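You operate a simulated robot arm through the tools that you are given. There is no shell and no other tool.

The job below is to be done with a simulated robot arm. You get a single attempt, and the scene is never put back.

JOB
Touch the probe on the block's right side at the x100 step and zero X there.
Fine: then back it off till the red lamp goes out.

It is judged by the outcome, as a careful person would: the job done as asked, and still so three seconds after it is handed in. It fails if anything else is knocked over, pushed out of place, dropped, spilled or broken.

ROBOT AND FRAMES
A 7-joint arm with a two-finger parallel gripper, fixed in place. Base frame: the origin is on the floor under the middle of its stand, x ahead of it, y to its left, z up. Units: mm, degrees, N and s.
With the tool pointing down near the work surface it reaches from about 500 to 960 mm from the base axis. Its first joint turns from -166.0 to 166.0 degrees. Payload 3.91 kg.
Tool frame: the origin (TCP) lies between the finger pads and is the grasp point; the fingertips stand 30 mm ahead of it; z points along the fingers, y is the line along which they close. Largest opening 110 mm; finger width 20, thickness 10; the body of the gripper, 48 by 112 mm, starts 55 mm behind the TCP.
Orientation is that of the tool frame in the base frame, as [roll, pitch, yaw] about the fixed x, y, z axes, in that order (R = Rz(yaw) Ry(pitch) Rx(roll)). With the fingers straight down and closing along the base's y, the tool's x points along the base's -x, its y along +y and its z along -z.

CONTROLS
- The arm moves only by the tool jog_arm. Its argument "deltas" is text: rows parted by semicolons, each of 7 numbers parted by spaces: the shift along the tool's x, y, z in units of 40 mm (1.0 is 40 mm), then the turn, a rotation vector about the tool's x, y, z in units of 8 degrees (1.0 is 8 degrees), then the gripper command, from -1 (fully open) to 1 (shut), values between in proportion. In form: x y z ax ay az gripper; .... A call has 1 to 20 rows; each row shifts and turns the commanded pose from where the row before left it, along the tool's axes as they then stand. A call with a number of a shift or a turn outside -1 to 1 is refused whole. A row lasts 0.2 s, in which the tool goes at most 50 mm and 8.6 degrees; a call with a longer step from one row to the next is refused whole, and so is a gripper value outside its range. Where a pose cannot be reached the arm comes as near as it can. A force on the tool above 60 N (or 10 N above the force at the start of the call, whichever is more), or a blocked arm, ends the call early, and 0.2 s more pass. The fingers move at their own pace (about 72 mm/s each) and stop on an object; they squeeze with about 40 N. The grip force told is the motor's: it shows also when the fingers shut on nothing. Time passes only in rows, and 0.2 s behind the last, so rows that do not move let the fingers close. It gives the time, the measured TCP pose, the force on the tool (base axes), the opening and the grip force at its end, in the units of the frame above (readings bear some noise), with the torque about the TCP (base axes, N m) and any sound that the robot's microphone picked up, and new pictures: "views" is both (left out), scene, wrist or none.
- Cameras (640 x 400 px; columns grow to the right, rows downward): "scene" is fixed at [47.9, -498.4, 1525.9]; the picture's right is [0.44, -0.90, 0.00], its down [-0.37, -0.18, -0.91] and it looks along [0.81, 0.40, -0.42] (base axes); focal length 343 px, centre (320, 200). "wrist" rides on the gripper at [72, 17, -103] in the tool frame; the picture's right is [-0.23, 0.97, 0.00], its down [-0.76, -0.18, -0.62] and it looks along [-0.61, -0.14, 0.78] (tool axes); focal length 222 px, centre (320, 200). There is no depth. A picture from a camera that has moved, and an enlarged one, comes with that camera's place and axes in the base frame and with its lens.
- lift_body(by): slides the trunk up (or, below 0, down) by that many mm; the arm rides with it, the base frame stays. It gives what a move gives, with no picture.
- zoom(camera, box): a new picture of the part [left, top, right, bottom] of that camera's present view, enlarged. No time passes.
- job_done(): hands the job in; it is judged then, once.

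Places have to be worked out from the pictures, the camera data and where the tool is seen. Open the gripper and draw the arm clear of the work before you hand the job in, unless the task says otherwise.

The tools are called after ">>>" by a JSON object that holds its "op" and its "data". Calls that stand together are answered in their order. jog_arm: Moves the arm, as the interface text tells. Its arguments: {"type":"object","properties":{"deltas":{"type":"string"},"views":{"type":"string","enum":["both","scene","wrist","none"]}},"required":["deltas"]} The other tools are called the same way: lift_body (by) moves the trunk up or down; zoom (camera, box) takes an enlarged picture of a part of a camera's view; job_done () hands the job in.

At the start:

```text
time: 0.0
ee_pos: [475.2, -78.8, 1271.2]
ee_rot: [-180.0, 0.0, -180.0]
contact_force: [-0.3, 0.2, 0.0]
moment: [0.01, 0.0, -0.04]
opening: 109.9
finger_force: 0.0
trunk travel left (down, up): [-625.0, 57.0]
```

scene: 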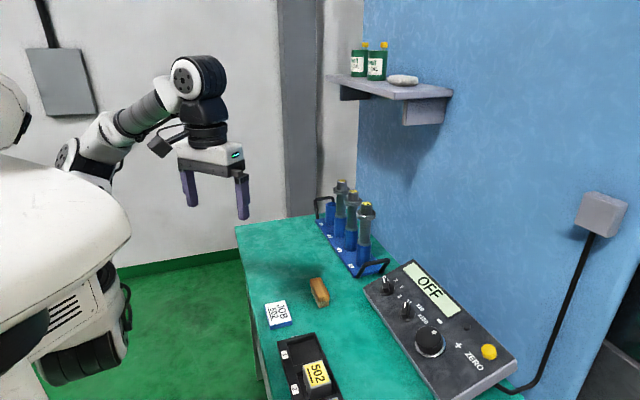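
wrist: 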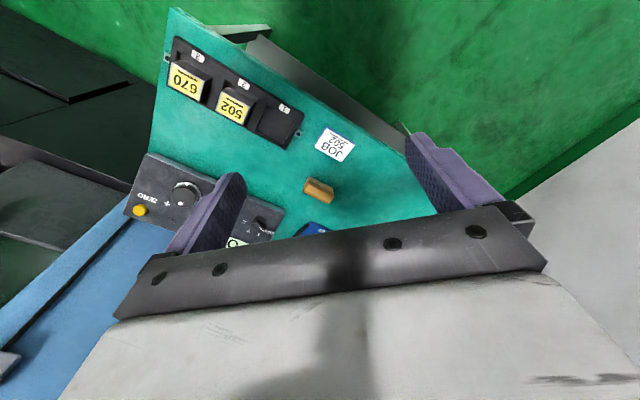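

The pictures show a bench with a control pendant (OFF display), a rack of tools, a tray with numbered items and a job card. I'll enlarge the parts before moving.

>>> {"op": "zoom", "data": {"camera": "scene", "box": [360, 250, 520, 400]}}

>>> {"op": "zoom", "data": {"camera": "scene", "box": [240, 270, 360, 400]}}

>>> {"op": "zoom", "data": {"camera": "scene", "box": [300, 170, 400, 290]}}

>>> {"op": "zoom", "data": {"camera": "wrist", "box": [120, 0, 440, 250]}}

```text
2.67 times, centred on (440, 325) of scene
camera zoom: at [47.9, -498.4, 1525.9], right [0.44, -0.9, 0.0], down [-0.37, -0.18, -0.91], along [0.81, 0.4, -0.42], focal length 916 px, centre (0, -133)
```

zoom: 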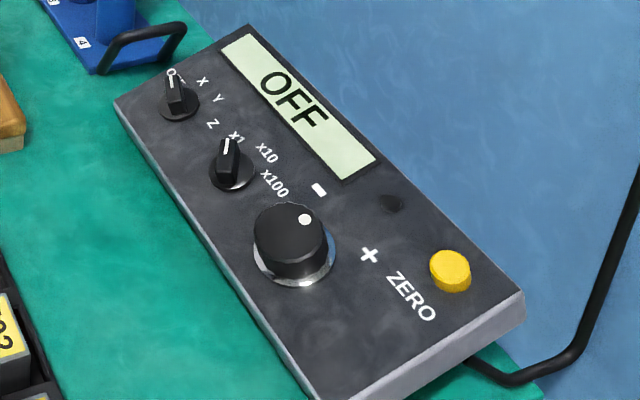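

```text
3.08 times, centred on (300, 335) of scene
camera zoom: at [47.9, -498.4, 1525.9], right [0.44, -0.9, 0.0], down [-0.37, -0.18, -0.91], along [0.81, 0.4, -0.42], focal length 1056 px, centre (382, -215)
```

zoom: 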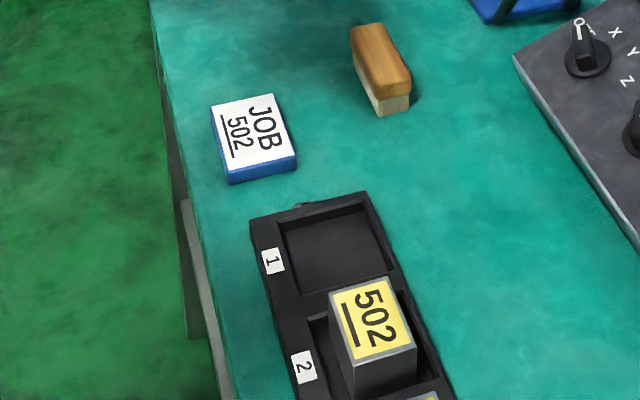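

```text
3.33 times, centred on (350, 230) of scene
camera zoom: at [47.9, -498.4, 1525.9], right [0.44, -0.9, 0.0], down [-0.37, -0.18, -0.91], along [0.81, 0.4, -0.42], focal length 1145 px, centre (220, 100)
```

zoom: 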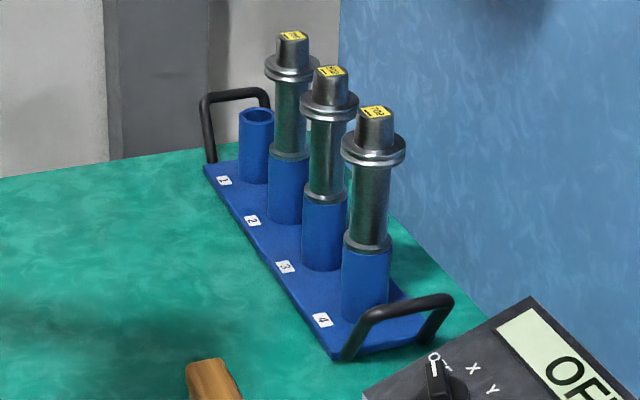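

```text
1.60 times, centred on (280, 125) of wrist
camera zoom: at [403.0, -62.7, 1373.8], right [0.23, 0.97, 0.0], down [0.76, -0.18, 0.62], along [0.61, -0.14, -0.78], focal length 355 px, centre (384, 320)
```

zoom: 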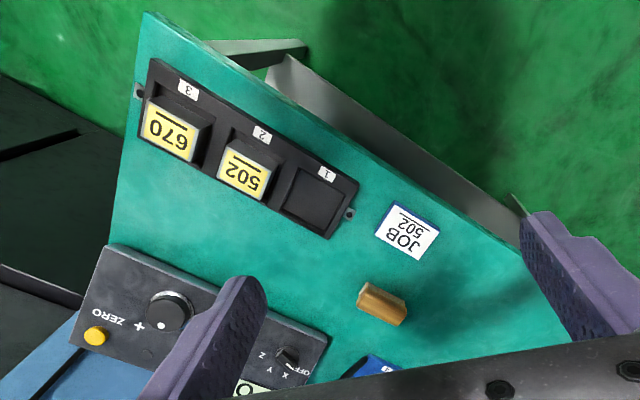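

The pendant's axis knob is at OFF and the step knob at x1. The job card says 502. The machine itself isn't in view and seems to lie to the robot's right (-y), so I turn the wrist that way to look for it.

>>> {"op": "jog_arm", "data": {"deltas": "0 0 0 0 0 1 -1; 0 0 0 0 0 1 -1; 0 0 0 0 0 1 -1; 0 0 0 0 0 1 -1; 0 0 0 0 0 1 -1; 0 0 0 0 0 1 -1; 0 0 0 0 0 1 -1; 0 0 0 0 0 1 -1; 0 0 0 0 0 0 -1", "views": "both"}}

```text
time: 2.0
ee_pos: [475.1, -79.8, 1270.2]
ee_rot: [-180.0, 0.0, 115.9]
contact_force: [-0.7, -0.3, 0.5]
moment: [-0.01, 0.01, 0.01]
opening: 110.0
finger_force: 0.0
trunk travel left (down, up): [-625.0, 57.0]
camera wrist: at [458.8, -7.1, 1373.9], right [0.98, 0.22, 0.0], down [0.17, -0.76, 0.62], along [0.14, -0.61, -0.78], focal length 222 px, centre (320, 200)
```

scene: 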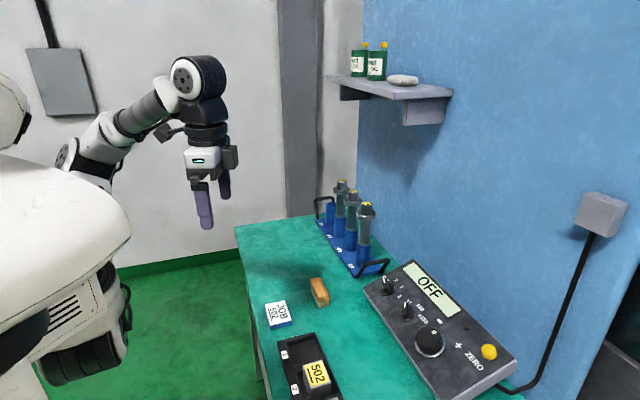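
wrist: 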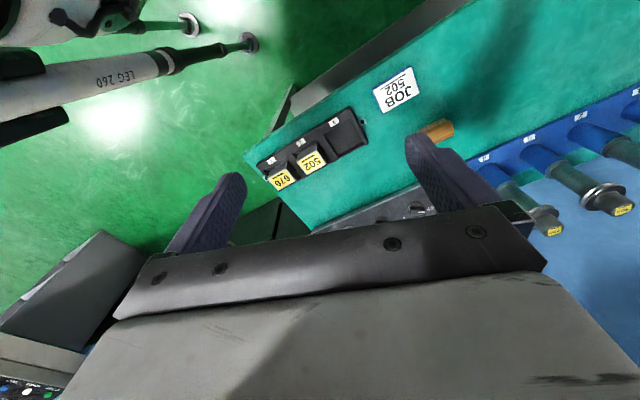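

A second machine shows at the lower left, off to the robot's right. I turn further toward it and tilt the wrist up to see it.

>>> {"op": "jog_arm", "data": {"deltas": "0 0 0 0 0 1 -1; 0 0 0 0 0 1 -1; 0 0 0 0 0 1 -1; 0 0 0 0 0 1 -1; 0 0 0 0 0 1 -1; 0 0 0 0 -1 0 -1; 0 0 0 0 -1 0 -1; 0 0 0 0 -1 0 -1; 0 0 0 0 -1 0 -1; 0 0 0 0 -1 0 -1; 0 0 0 0 0 0 -1", "views": "both"}}

```text
time: 4.4
ee_pos: [420.9, -122.8, 1236.9]
ee_rot: [-180.0, 40.1, 76.0]
contact_force: [0.1, 0.5, -0.4]
moment: [0.04, 0.01, 0.01]
opening: 110.0
finger_force: 0.1
out of reach, approached as far as the arm can: row 3, 4, 5
trunk travel left (down, up): [-625.0, 57.0]
camera wrist: at [467.7, -9.3, 1268.3], right [0.9, -0.4, 0.15], down [-0.22, -0.13, 0.97], along [-0.37, -0.91, -0.21], focal length 222 px, centre (320, 200)
```

scene: 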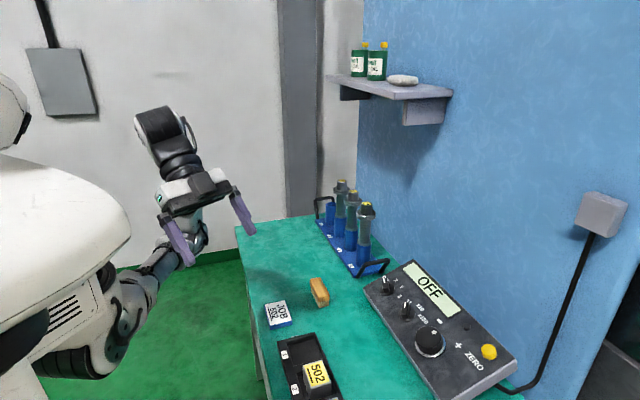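
wrist: 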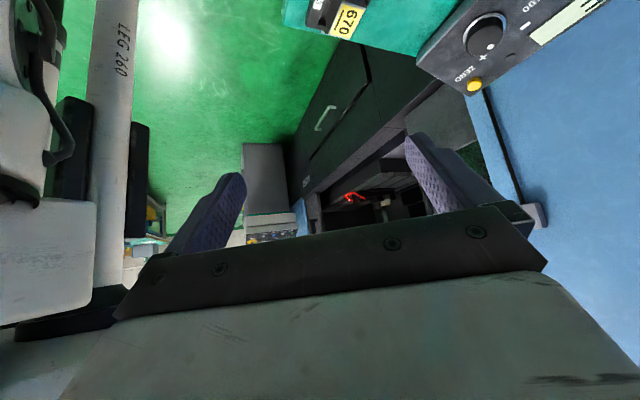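

I can now see a dark machine enclosure with something red inside, and a button panel beside it. I enlarge those parts.

>>> {"op": "zoom", "data": {"camera": "wrist", "box": [240, 60, 520, 240]}}

>>> {"op": "zoom", "data": {"camera": "wrist", "box": [300, 150, 440, 230]}}

>>> {"op": "zoom", "data": {"camera": "wrist", "box": [100, 160, 320, 280]}}

```text
2.22 times, centred on (380, 150) of wrist
camera zoom: at [467.7, -9.3, 1268.3], right [0.9, -0.4, 0.15], down [-0.22, -0.13, 0.97], along [-0.37, -0.91, -0.21], focal length 494 px, centre (187, 311)
```

zoom: 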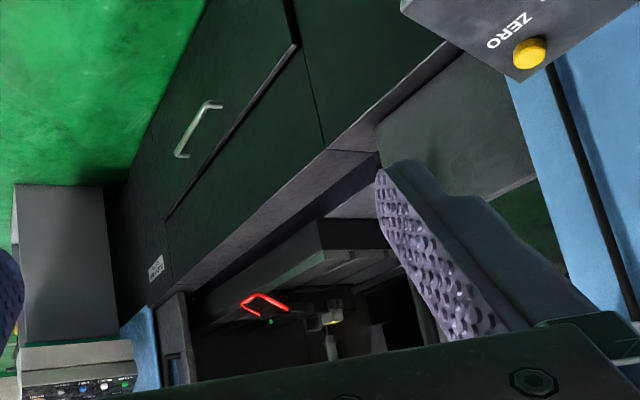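

```text
4.57 times, centred on (370, 190) of wrist
camera zoom: at [467.7, -9.3, 1268.3], right [0.9, -0.4, 0.15], down [-0.22, -0.13, 0.97], along [-0.37, -0.91, -0.21], focal length 1015 px, centre (91, 246)
```

zoom: 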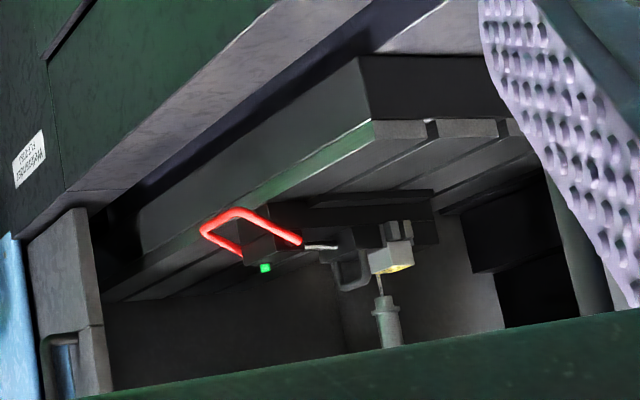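

```text
2.91 times, centred on (210, 220) of wrist
camera zoom: at [467.7, -9.3, 1268.3], right [0.9, -0.4, 0.15], down [-0.22, -0.13, 0.97], along [-0.37, -0.91, -0.21], focal length 646 px, centre (640, 142)
```

zoom: 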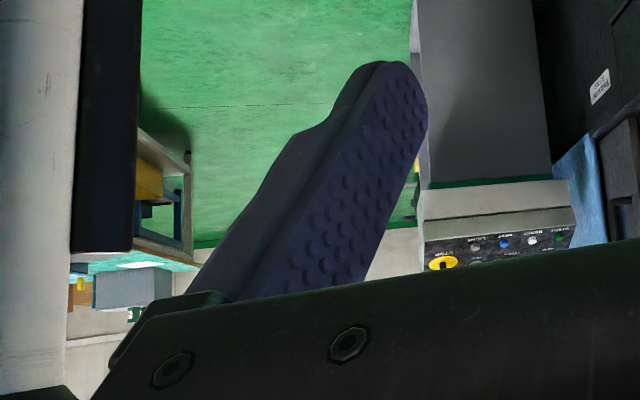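

The mill is at the robot's right: table, vise with a yellow-topped block and a probe in the spindle, seen upside down. The pendant with its dark lamp is on the bench at about x 650–800, y -330 to -590, z ≈ 920–950. I move the camera nearer the mill, well above the bench, for a better view.

>>> {"op": "jog_arm", "data": {"deltas": "-0.696 0.227 0.586 0 0 0 -1; -0.696 0.227 0.586 0 0 0 -1; -0.696 0.227 0.586 0 0 0 -1; -0.696 0.227 0.586 0 0 0 -1; -0.696 0.227 0.586 0 0 0 -1; -0.696 0.227 0.586 0 0 0 -1; 0 0 0 0 -1 0 -1; 0 0 0 0 -1 0 -1; 0 0 0 0 0 0 -1", "views": "both"}}

```text
time: 6.4
ee_pos: [420.6, -347.9, 1236.4]
ee_rot: [179.9, 56.1, 76.0]
contact_force: [-0.2, -0.5, -0.2]
moment: [0.02, 0.01, 0.01]
opening: 109.9
finger_force: 0.1
trunk travel left (down, up): [-625.0, 57.0]
camera wrist: at [468.8, -230.2, 1233.2], right [0.91, -0.36, 0.19], down [-0.15, 0.13, 0.98], along [-0.38, -0.92, 0.07], focal length 222 px, centre (320, 200)
```

scene: 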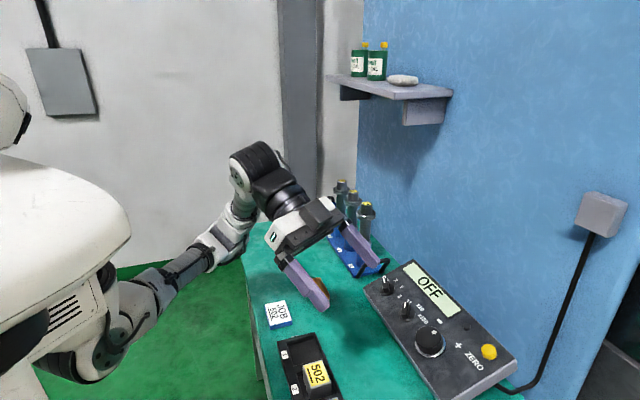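
wrist: 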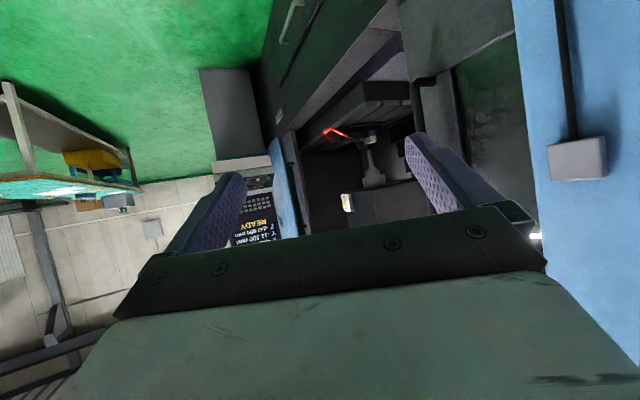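

>>> {"op": "zoom", "data": {"camera": "wrist", "box": [290, 70, 440, 220]}}

>>> {"op": "zoom", "data": {"camera": "wrist", "box": [320, 110, 400, 160]}}

>>> {"op": "zoom", "data": {"camera": "wrist", "box": [210, 150, 310, 250]}}

```text
2.67 times, centred on (365, 145) of wrist
camera zoom: at [468.8, -230.2, 1233.2], right [0.91, -0.36, 0.19], down [-0.15, 0.13, 0.98], along [-0.38, -0.92, 0.07], focal length 592 px, centre (200, 347)
```

zoom: 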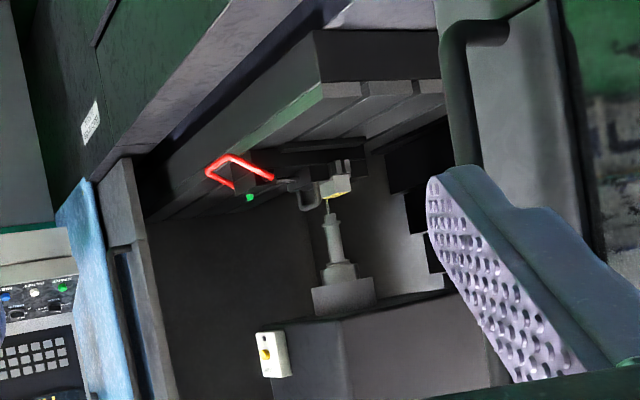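

```text
8.00 times, centred on (360, 135) of wrist
camera zoom: at [468.8, -230.2, 1233.2], right [0.91, -0.36, 0.19], down [-0.15, 0.13, 0.98], along [-0.38, -0.92, 0.07], focal length 1777 px, centre (0, 720)
```

zoom: 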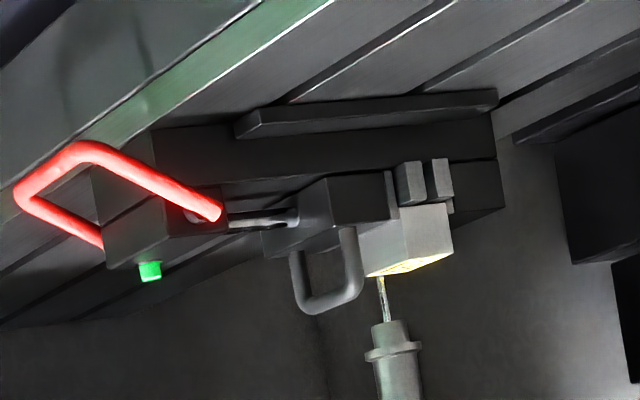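

```text
4.00 times, centred on (260, 200) of wrist
camera zoom: at [468.8, -230.2, 1233.2], right [0.91, -0.36, 0.19], down [-0.15, 0.13, 0.98], along [-0.38, -0.92, 0.07], focal length 888 px, centre (560, 200)
```

zoom: 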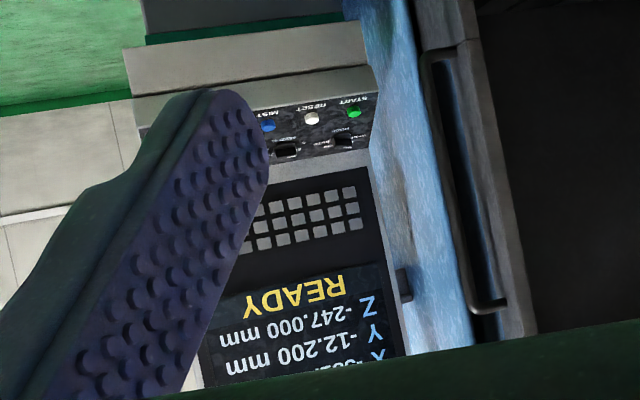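

The mill screen reads READY with Z -247.000 and Y -12.200. The probe hangs on the far (right) side of the block, with its tip below the block's top, so X has to move in the minus direction. Next I level the tool and bring the wrist camera over the pendant to measure the knobs.

>>> {"op": "jog_arm", "data": {"deltas": "0 0 0 0 1 0 -1; 0 0 0 0 1 0 -1; 0 0 0 0 1 0 -1; 0 0 0 0 1 0 -1; 0 0 0 0 1 0 -1; 0 0 0 0 1 0 -1; 0 0 0 0 1 0 -1; 0 0 0 0 0 -1 -1; 0 0 0 0 0 -1 -1; 0 0 0 0 0 -1 -1; 0 0 0 0 0 -1 -1; 0 0 0 0 0 -1 -1; 0 0 0 0 0 -1 -1; 0 0 0 0 0 -1 -1; -0.728 0.42 0.28 0 0 0 -1; -0.728 0.42 0.28 0 0 0 -1; -0.728 0.42 0.28 0 0 0 -1; -0.728 0.42 0.28 0 0 0 -1; -0.728 0.42 0.28 0 0 0 -1; 0 0 0 0 0 0 -1", "views": "both"}}

```text
time: 10.6
ee_pos: [581.1, -398.6, 1179.6]
ee_rot: [-179.9, 0.0, 132.0]
contact_force: [-0.7, 1.4, 0.3]
moment: [-0.04, 0.01, 0.0]
opening: 110.0
finger_force: 0.0
trunk travel left (down, up): [-625.0, 57.0]
camera wrist: at [546.1, -335.0, 1282.8], right [0.88, 0.48, 0.0], down [0.38, -0.68, 0.62], along [0.3, -0.55, -0.78], focal length 222 px, centre (320, 200)
```

scene: 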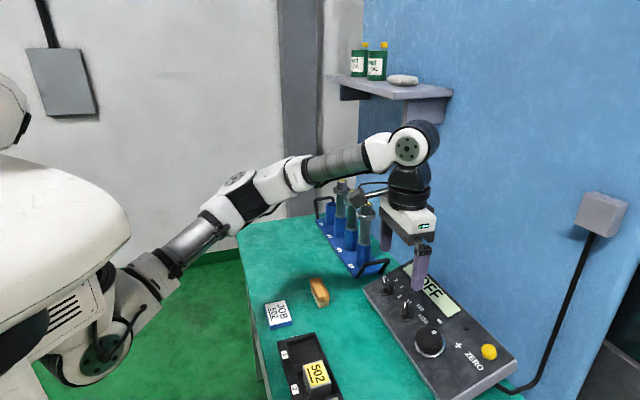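
wrist: 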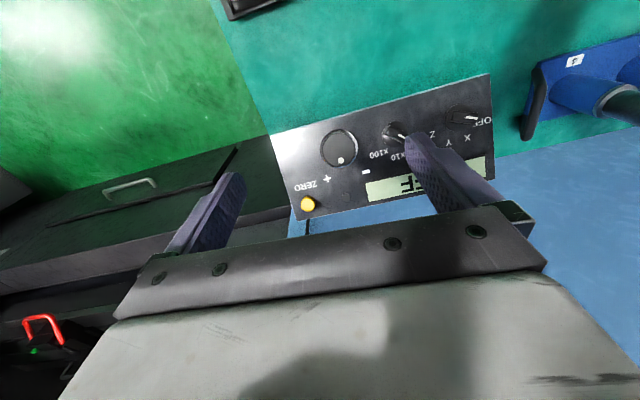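

The pendant is now well seen from above. I enlarge it in both cameras to measure.

>>> {"op": "zoom", "data": {"camera": "wrist", "box": [260, 60, 420, 220]}}

>>> {"op": "zoom", "data": {"camera": "wrist", "box": [360, 60, 520, 220]}}

>>> {"op": "zoom", "data": {"camera": "scene", "box": [360, 255, 450, 320]}}

>>> {"op": "zoom", "data": {"camera": "scene", "box": [410, 310, 520, 390]}}

```text
2.50 times, centred on (340, 140) of wrist
camera zoom: at [546.1, -335.0, 1282.8], right [0.88, 0.48, 0.0], down [0.38, -0.68, 0.62], along [0.3, -0.55, -0.78], focal length 555 px, centre (270, 350)
```

zoom: 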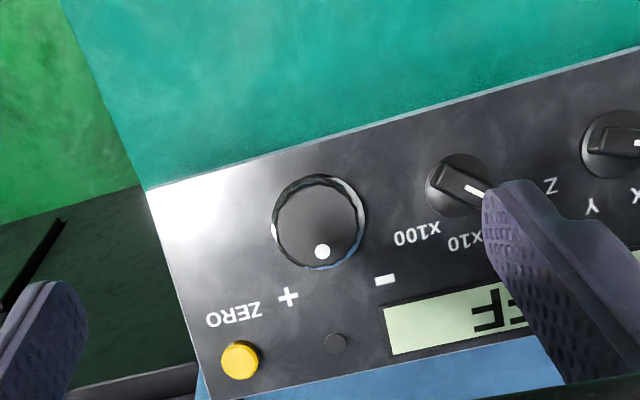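

```text
2.50 times, centred on (440, 140) of wrist
camera zoom: at [546.1, -335.0, 1282.8], right [0.88, 0.48, 0.0], down [0.38, -0.68, 0.62], along [0.3, -0.55, -0.78], focal length 555 px, centre (20, 350)
```

zoom: 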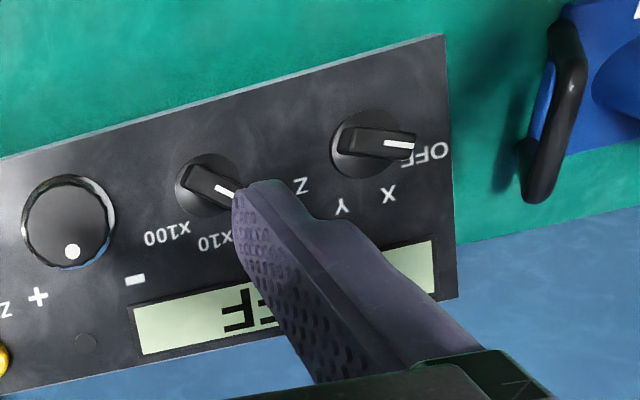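

```text
6.15 times, centred on (405, 288) of scene
camera zoom: at [47.9, -498.4, 1525.9], right [0.44, -0.9, 0.0], down [-0.37, -0.18, -0.91], along [0.81, 0.4, -0.42], focal length 2113 px, centre (-203, -338)
```

zoom: 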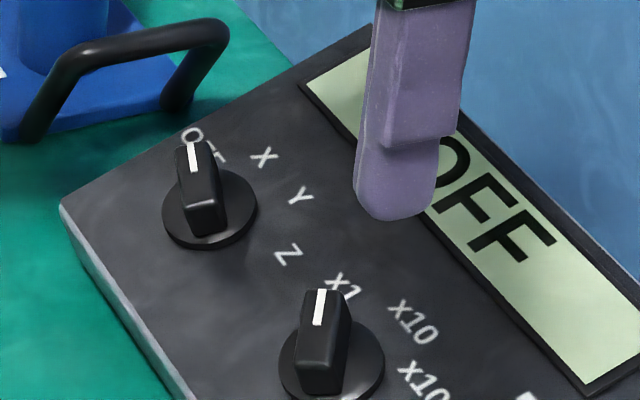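

```text
5.00 times, centred on (465, 350) of scene
camera zoom: at [47.9, -498.4, 1525.9], right [0.44, -0.9, 0.0], down [-0.37, -0.18, -0.91], along [0.81, 0.4, -0.42], focal length 1717 px, centre (-405, -550)
```

zoom: 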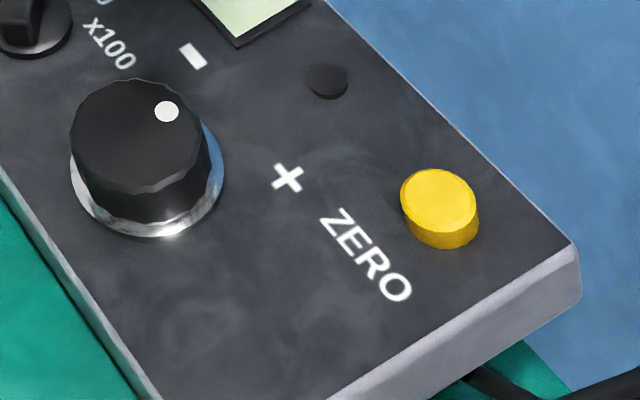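

The pendant is a wedge turned 45° to the base, tilted about 28°. I take finer enlargements of the wheel, knobs and corners to fix positions and sizes.

>>> {"op": "zoom", "data": {"camera": "wrist", "box": [310, 120, 370, 180]}}

>>> {"op": "zoom", "data": {"camera": "wrist", "box": [375, 100, 425, 150]}}

>>> {"op": "zoom", "data": {"camera": "wrist", "box": [435, 90, 495, 150]}}

>>> {"op": "zoom", "data": {"camera": "scene", "box": [405, 315, 455, 365]}}

>>> {"op": "zoom", "data": {"camera": "scene", "box": [385, 285, 435, 335]}}

>>> {"op": "zoom", "data": {"camera": "scene", "box": [365, 265, 415, 315]}}

```text
6.67 times, centred on (340, 150) of wrist
camera zoom: at [546.1, -335.0, 1282.8], right [0.88, 0.48, 0.0], down [0.38, -0.68, 0.62], along [0.3, -0.55, -0.78], focal length 1481 px, centre (187, 533)
```

zoom: 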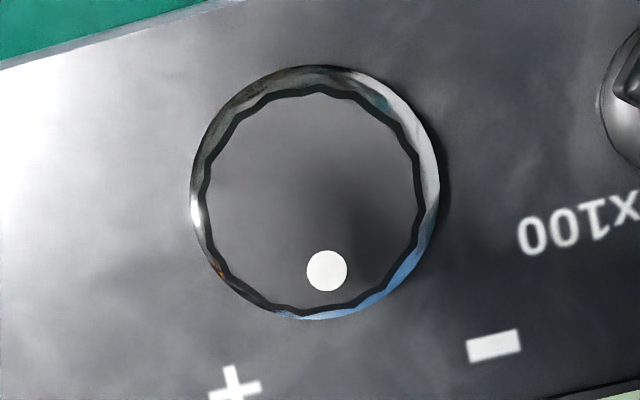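

```text
8.00 times, centred on (400, 125) of wrist
camera zoom: at [546.1, -335.0, 1282.8], right [0.88, 0.48, 0.0], down [0.38, -0.68, 0.62], along [0.3, -0.55, -0.78], focal length 1777 px, centre (-320, 800)
```

zoom: 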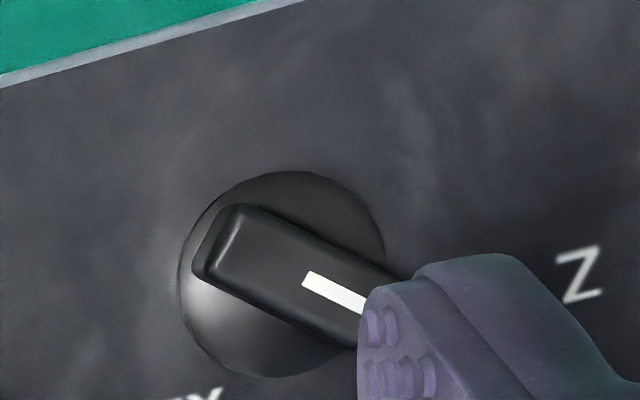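

```text
6.67 times, centred on (465, 120) of wrist
camera zoom: at [546.1, -335.0, 1282.8], right [0.88, 0.48, 0.0], down [0.38, -0.68, 0.62], along [0.3, -0.55, -0.78], focal length 1481 px, centre (-647, 733)
```

zoom: 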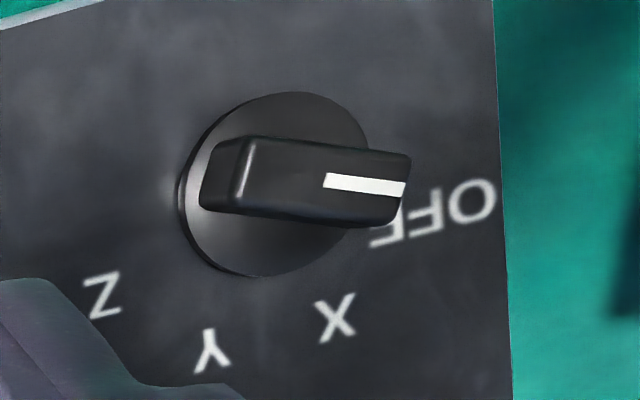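

```text
8.00 times, centred on (430, 340) of scene
camera zoom: at [47.9, -498.4, 1525.9], right [0.44, -0.9, 0.0], down [-0.37, -0.18, -0.91], along [0.81, 0.4, -0.42], focal length 2747 px, centre (-560, -920)
```

zoom: 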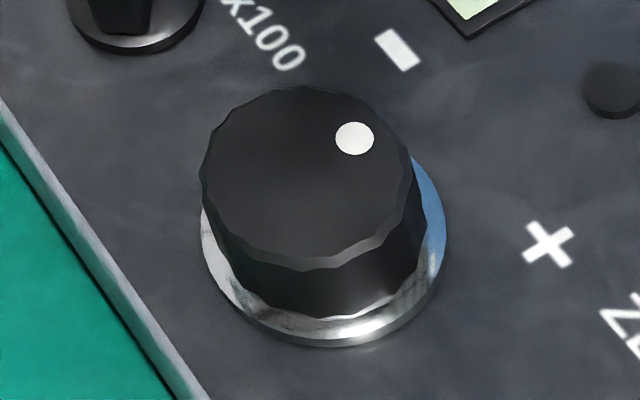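

```text
8.00 times, centred on (410, 310) of scene
camera zoom: at [47.9, -498.4, 1525.9], right [0.44, -0.9, 0.0], down [-0.37, -0.18, -0.91], along [0.81, 0.4, -0.42], focal length 2747 px, centre (-400, -680)
```

zoom: 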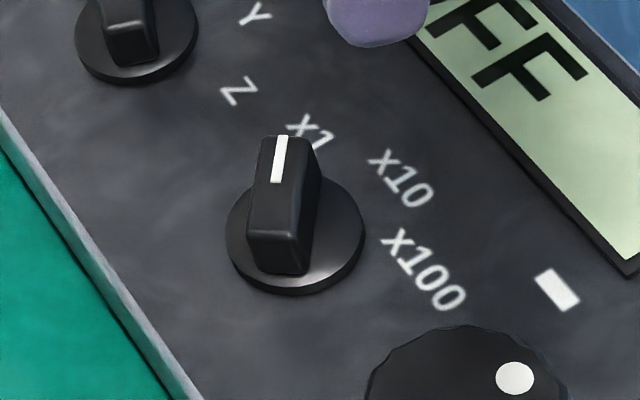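

```text
8.00 times, centred on (390, 290) of scene
camera zoom: at [47.9, -498.4, 1525.9], right [0.44, -0.9, 0.0], down [-0.37, -0.18, -0.91], along [0.81, 0.4, -0.42], focal length 2747 px, centre (-240, -520)
```

zoom: 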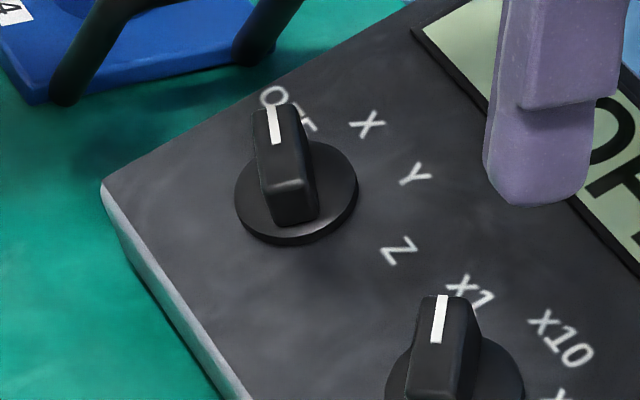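

Estimates on the panel: axis knob centre about (803,-333,913), step knob about (731,-404,913), wheel about (664,-475,913) at the panel surface, spaced about 100 mm. I first tilt the tool normal to the panel and turn it so the fingers straddle the axis knob's bar (now at OFF).

>>> {"op": "jog_arm", "data": {"deltas": "0 0 0 -0.045 -0.8645 0 -1; 0 0 0 -0.045 -0.8645 0 -1; 0 0 0 -0.045 -0.8645 0 -1; 0 0 0 -0.045 -0.8645 0 -1; 0 0 0 0 0 -0.979 -1; 0 0 0 0 0 -0.979 -1; 0 0 0 0 0 -0.979 -1; 0 0 0 0 0 -0.979 -1; 0 0 0 0 0 -0.979 -1; 0 0 0 0 0 -0.979 -1; 0 0 0 0 0 -0.979 -1; 0 0 0 0 0 -0.979 -1; 0 0 0 0 0 -0.979 -1; 0 0 0 0 0 0 -1", "views": "both"}}

```text
time: 13.6
ee_pos: [580.6, -399.7, 1178.8]
ee_rot: [-154.2, 10.2, -155.1]
contact_force: [-0.2, 0.3, 0.1]
moment: [0.0, 0.0, 0.02]
opening: 109.8
finger_force: 0.0
trunk travel left (down, up): [-625.0, 57.0]
camera wrist: at [478.1, -381.9, 1250.9], right [-0.1, 0.92, -0.38], down [0.53, 0.37, 0.76], along [0.84, -0.13, -0.52], focal length 222 px, centre (320, 200)
```

scene: 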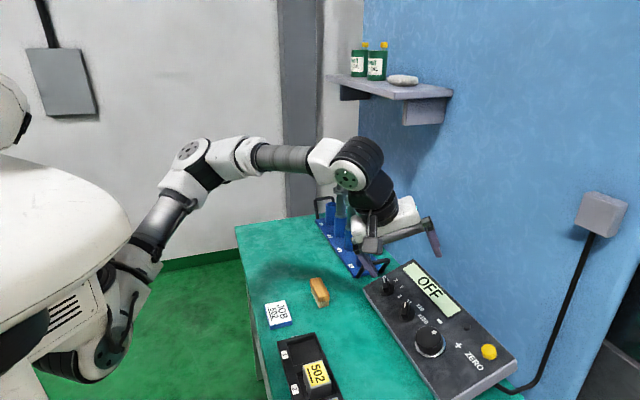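
wrist: 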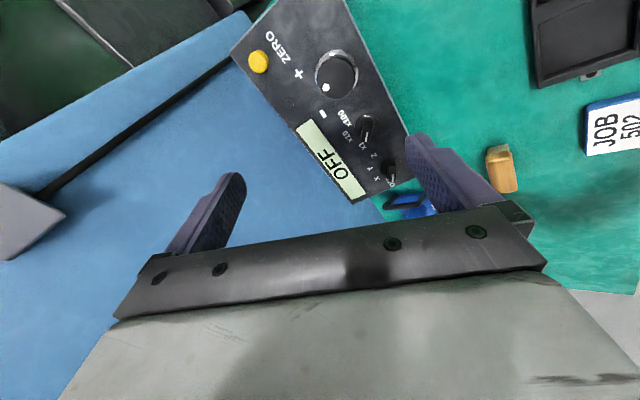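

The orientation is now normal to the panel (rpy matches my target). I move to a hover about 110 mm off the panel above the axis knob.

>>> {"op": "jog_arm", "data": {"deltas": "-0.635 0.372 0.632 0 0 0 -1; -0.635 0.372 0.632 0 0 0 -1; -0.635 0.372 0.632 0 0 0 -1; -0.635 0.372 0.632 0 0 0 -1; -0.635 0.372 0.632 0 0 0 -1; -0.635 0.372 0.632 0 0 0 -1; -0.635 0.372 0.632 0 0 0 -1; 0 0 0 0 0 0 -1; 0 0 0 0 0 0 -1", "views": "both"}}

>>> {"op": "zoom", "data": {"camera": "wrist", "box": [240, 100, 400, 220]}}

```text
time: 15.6
ee_pos: [766.1, -295.4, 1009.3]
ee_rot: [-154.1, 10.3, -155.1]
contact_force: [0.0, -0.1, -0.6]
moment: [-0.03, -0.01, -0.04]
opening: 109.8
finger_force: 0.0
trunk travel left (down, up): [-625.0, 57.0]
camera wrist: at [663.1, -277.7, 1081.0], right [-0.1, 0.92, -0.38], down [0.53, 0.37, 0.76], along [0.84, -0.13, -0.52], focal length 222 px, centre (320, 200)
```

scene: 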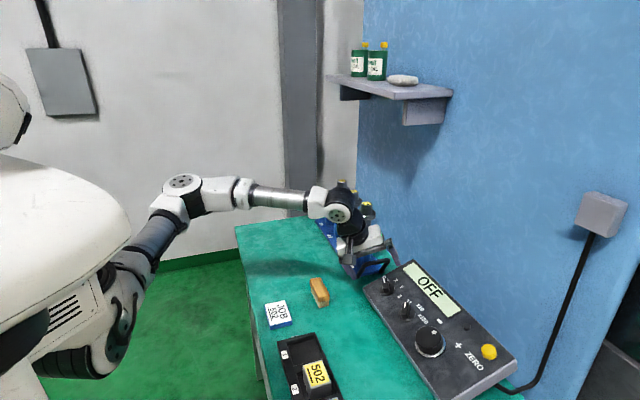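
wrist: 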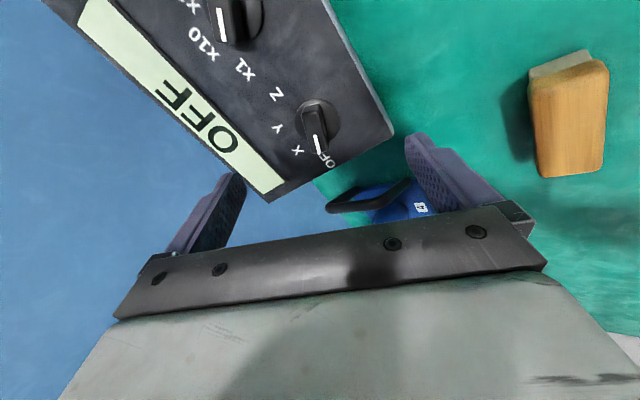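

```text
3.33 times, centred on (320, 160) of wrist
camera zoom: at [663.1, -277.7, 1081.0], right [-0.1, 0.92, -0.38], down [0.53, 0.37, 0.76], along [0.84, -0.13, -0.52], focal length 740 px, centre (320, 333)
```

zoom: 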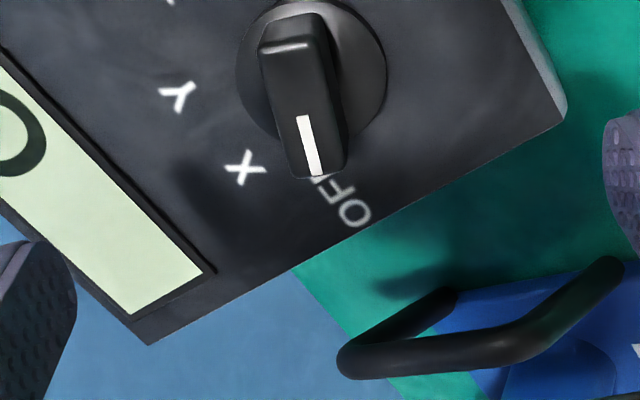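

The knob is nearly centred under the tool. I enlarge further to measure the bar's offset before descending.

>>> {"op": "zoom", "data": {"camera": "wrist", "box": [290, 95, 350, 165]}}

>>> {"op": "zoom", "data": {"camera": "scene", "box": [340, 210, 440, 310]}}

```text
5.71 times, centred on (320, 130) of wrist
camera zoom: at [663.1, -277.7, 1081.0], right [-0.1, 0.92, -0.38], down [0.53, 0.37, 0.76], along [0.84, -0.13, -0.52], focal length 1269 px, centre (320, 600)
```

zoom: 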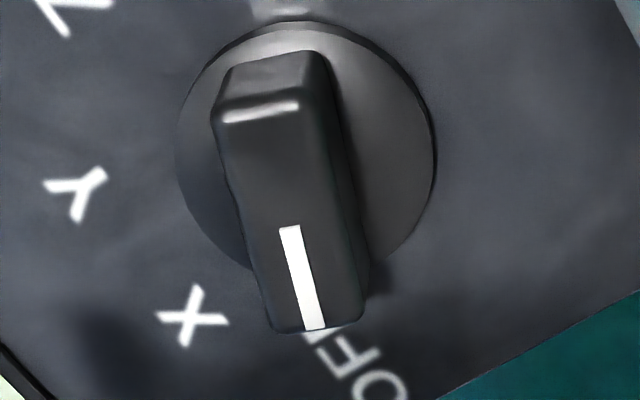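

```text
4.00 times, centred on (390, 260) of scene
camera zoom: at [47.9, -498.4, 1525.9], right [0.44, -0.9, 0.0], down [-0.37, -0.18, -0.91], along [0.81, 0.4, -0.42], focal length 1374 px, centre (40, -40)
```

zoom: 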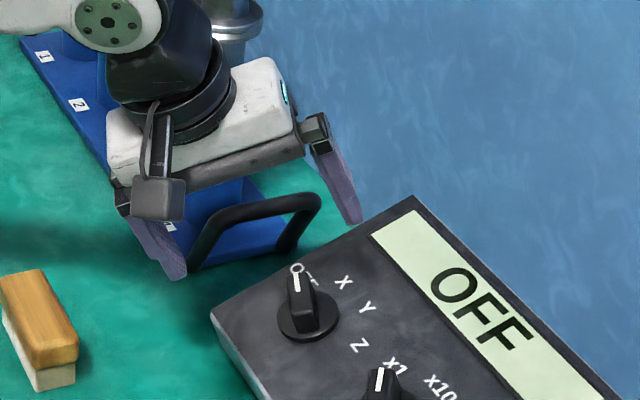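

Two wrist views put the disc top at about (798,-333,920) and the panel tilt nearer 21.5° than 28°. I correct the tilt by 6.2°, shift to 80 mm over the disc, and part-close the fingers to about 50 mm.

>>> {"op": "jog_arm", "data": {"deltas": "0 0 0 -0.716 0.297 0 -0.2; -0.028 -0.31 0.533 0 0 0 0.09; 0 0 0 0 0 0 0.09; 0 0 0 0 0 0 0.09", "views": "both"}}

>>> {"op": "zoom", "data": {"camera": "wrist", "box": [270, 90, 370, 190]}}

```text
time: 16.6
ee_pos: [775.7, -310.7, 994.5]
ee_rot: [-160.0, 8.0, -156.1]
contact_force: [-0.3, -0.5, -0.7]
moment: [0.05, 0.01, 0.02]
opening: 50.4
finger_force: 0.1
trunk travel left (down, up): [-625.0, 57.0]
camera wrist: at [678.8, -300.0, 1074.2], right [-0.12, 0.95, -0.3], down [0.59, 0.31, 0.75], along [0.8, -0.08, -0.59], focal length 222 px, centre (320, 200)
```

scene: 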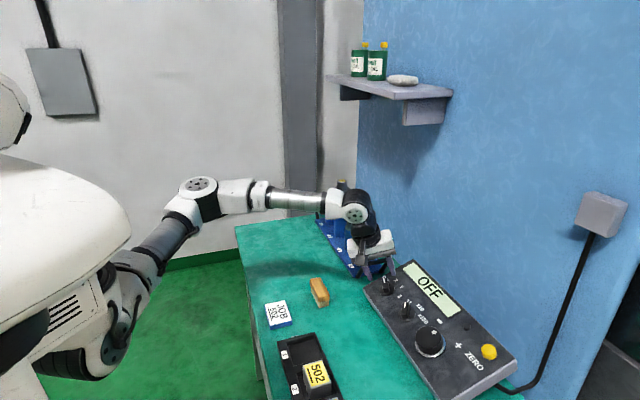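
wrist: 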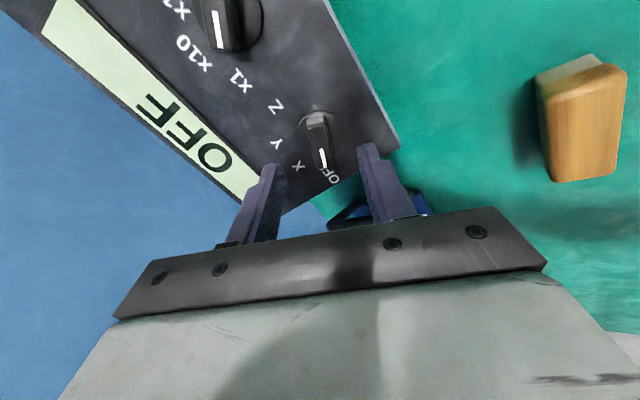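

```text
4.00 times, centred on (320, 140) of wrist
camera zoom: at [678.8, -300.0, 1074.2], right [-0.12, 0.95, -0.3], down [0.59, 0.31, 0.75], along [0.8, -0.08, -0.59], focal length 888 px, centre (320, 440)
```

zoom: 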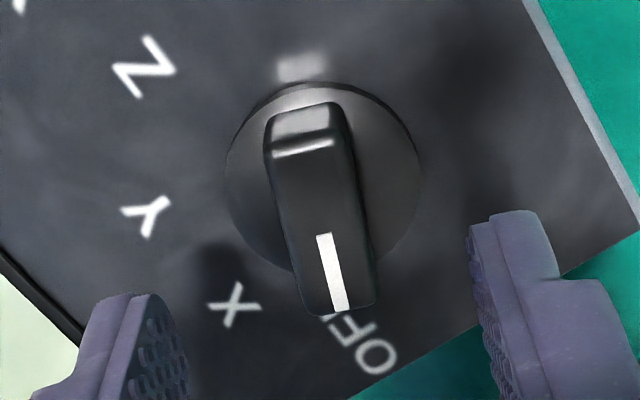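

The knob is centred within 1 mm in the tool frame and the bar is aligned. I descend 46 mm so the tips are about 4 mm above the disc, straddling the bar, still open.

>>> {"op": "jog_arm", "data": {"deltas": "0 0 0.2875 0 0 0 0.09; 0 0 0.2875 0 0 0 0.09; 0 0 0.2875 0 0 0 0.09; 0 0 0.2875 0 0 0 0.09; 0 0 0 0 0 0 0.09", "views": "both"}}

>>> {"op": "zoom", "data": {"camera": "wrist", "box": [270, 110, 370, 210]}}

>>> {"op": "zoom", "data": {"camera": "scene", "box": [350, 230, 430, 310]}}

```text
time: 17.8
ee_pos: [789.1, -324.1, 949.9]
ee_rot: [-160.0, 8.1, -156.1]
contact_force: [0.8, -0.4, -0.2]
moment: [0.01, 0.0, -0.03]
opening: 49.9
finger_force: 0.2
trunk travel left (down, up): [-625.0, 57.0]
camera wrist: at [691.5, -312.1, 1031.3], right [-0.12, 0.95, -0.3], down [0.59, 0.31, 0.75], along [0.8, -0.08, -0.59], focal length 222 px, centre (320, 200)
```

scene: 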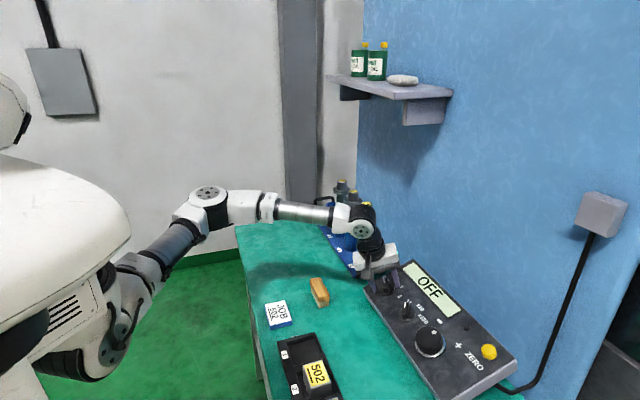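
wrist: 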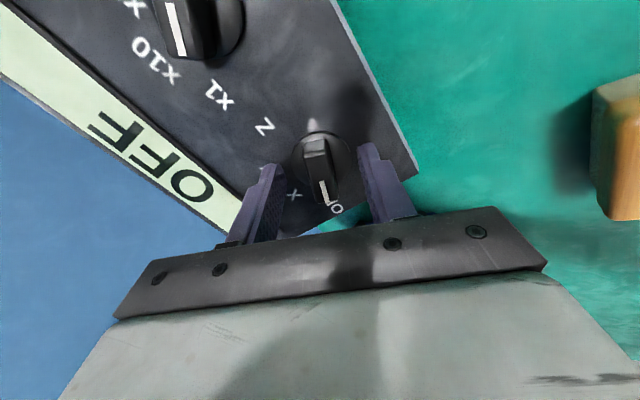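

```text
4.00 times, centred on (320, 160) of wrist
camera zoom: at [691.5, -312.1, 1031.3], right [-0.12, 0.95, -0.3], down [0.59, 0.31, 0.75], along [0.8, -0.08, -0.59], focal length 888 px, centre (320, 360)
```

zoom: 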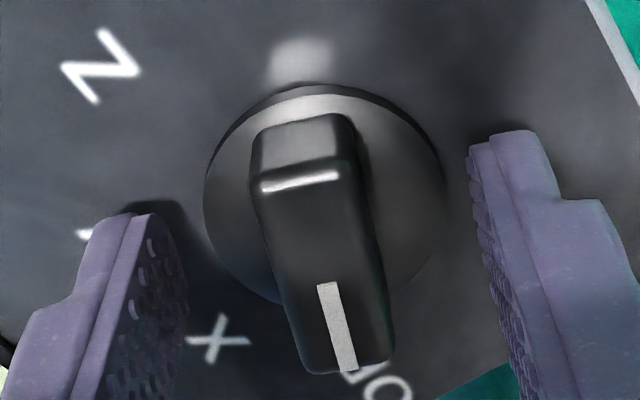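

```text
5.00 times, centred on (390, 270) of scene
camera zoom: at [47.9, -498.4, 1525.9], right [0.44, -0.9, 0.0], down [-0.37, -0.18, -0.91], along [0.81, 0.4, -0.42], focal length 1717 px, centre (-30, -150)
```

zoom: 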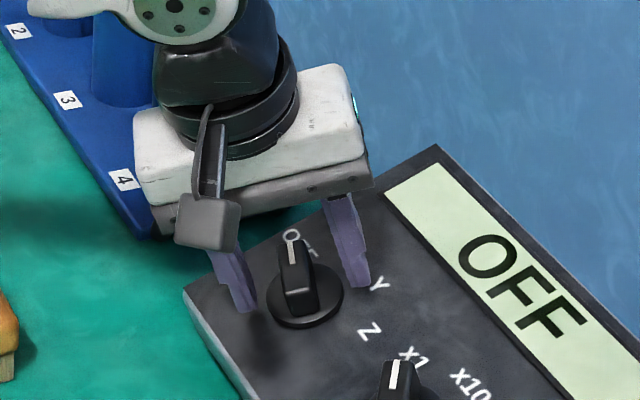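

The tips straddle the bar about 4–5 mm above the disc, with no contact yet. I close on the bar now.

>>> {"op": "jog_arm", "data": {"deltas": "0 0 0 0 0 0 0.5; 0 0 0 0 0 0 0.8; 0 0 0 0 0 0 1; 0 0 0 0 0 0 1", "views": "wrist"}}

>>> {"op": "zoom", "data": {"camera": "wrist", "box": [270, 110, 370, 210]}}

```text
time: 18.8
ee_pos: [789.8, -323.9, 950.9]
ee_rot: [-160.1, 8.0, -156.0]
contact_force: [-4.2, 7.2, -3.4]
moment: [-0.53, -0.54, -0.01]
opening: 15.8
finger_force: 44.3
trunk travel left (down, up): [-625.0, 57.0]
camera wrist: at [691.3, -311.5, 1031.4], right [-0.12, 0.95, -0.3], down [0.59, 0.31, 0.75], along [0.8, -0.08, -0.59], focal length 222 px, centre (320, 200)
```

wrist: 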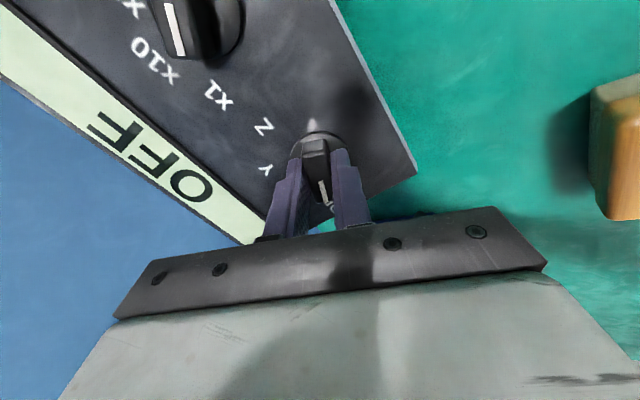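

```text
4.00 times, centred on (320, 160) of wrist
camera zoom: at [691.3, -311.5, 1031.4], right [-0.12, 0.95, -0.3], down [0.59, 0.31, 0.75], along [0.8, -0.08, -0.59], focal length 888 px, centre (320, 360)
```

zoom: 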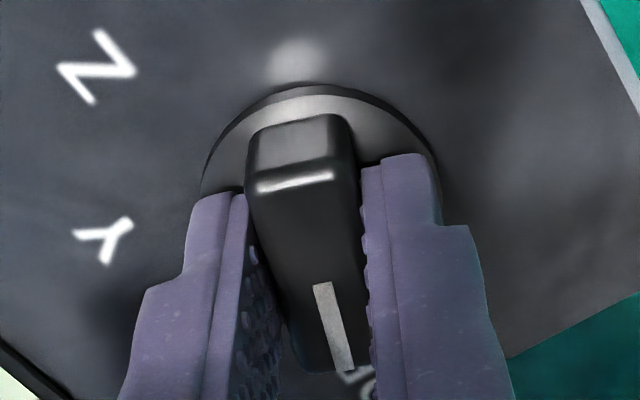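

The bar is gripped (15.8 mm, small side force). I turn clockwise 45° from OFF to X and watch the display.

>>> {"op": "jog_arm", "data": {"deltas": "0 0 0 0 0 0.9375 1; 0 0 0 0 0 0.9375 1; 0 0 0 0 0 0.9375 1; 0 0 0 0 0 0.9375 1; 0 0 0 0 0 0.9375 1; 0 0 0 0 0 0.9375 1; 0 0 0 0 0 0 1", "views": "both"}}

>>> {"op": "zoom", "data": {"camera": "scene", "box": [360, 240, 500, 370]}}

>>> {"op": "zoom", "data": {"camera": "wrist", "box": [270, 110, 370, 210]}}

```text
time: 20.4
ee_pos: [789.3, -322.6, 949.5]
ee_rot: [-171.5, 19.6, 158.9]
contact_force: [-10.8, 14.7, -9.8]
moment: [-0.22, -0.1, 0.02]
opening: 15.9
finger_force: 44.7
trunk travel left (down, up): [-625.0, 57.0]
camera wrist: at [705.9, -256.7, 1020.3], right [0.59, 0.8, -0.06], down [0.44, -0.26, 0.86], along [0.68, -0.54, -0.5], focal length 222 px, centre (320, 200)
```

scene: 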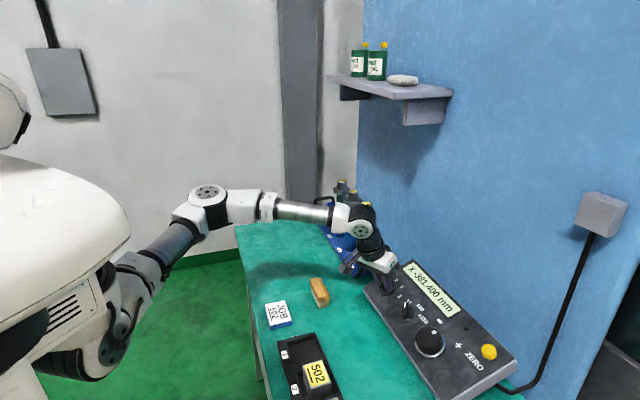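
wrist: 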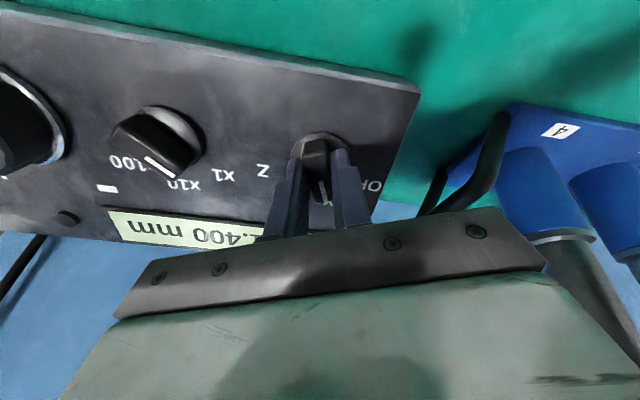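

```text
3.08 times, centred on (430, 305) of scene
camera zoom: at [47.9, -498.4, 1525.9], right [0.44, -0.9, 0.0], down [-0.37, -0.18, -0.91], along [0.81, 0.4, -0.42], focal length 1056 px, centre (-18, -123)
```

zoom: 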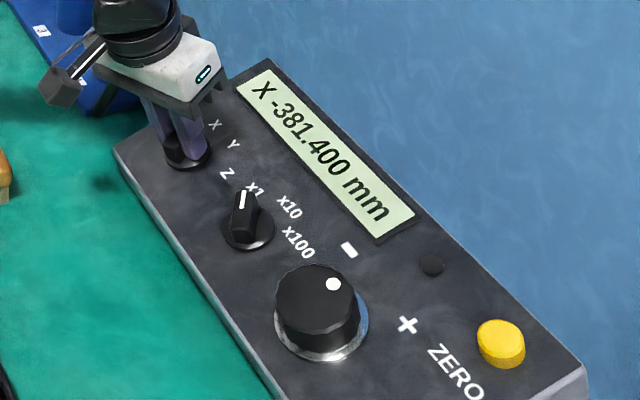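

```text
4.00 times, centred on (320, 160) of wrist
camera zoom: at [705.9, -256.7, 1020.3], right [0.59, 0.8, -0.06], down [0.44, -0.26, 0.86], along [0.68, -0.54, -0.5], focal length 888 px, centre (320, 360)
```

zoom: 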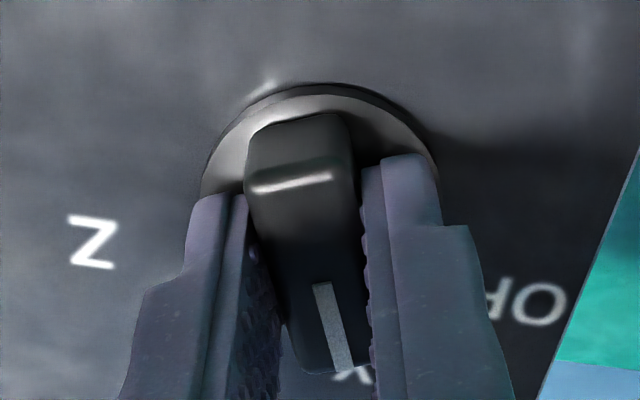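

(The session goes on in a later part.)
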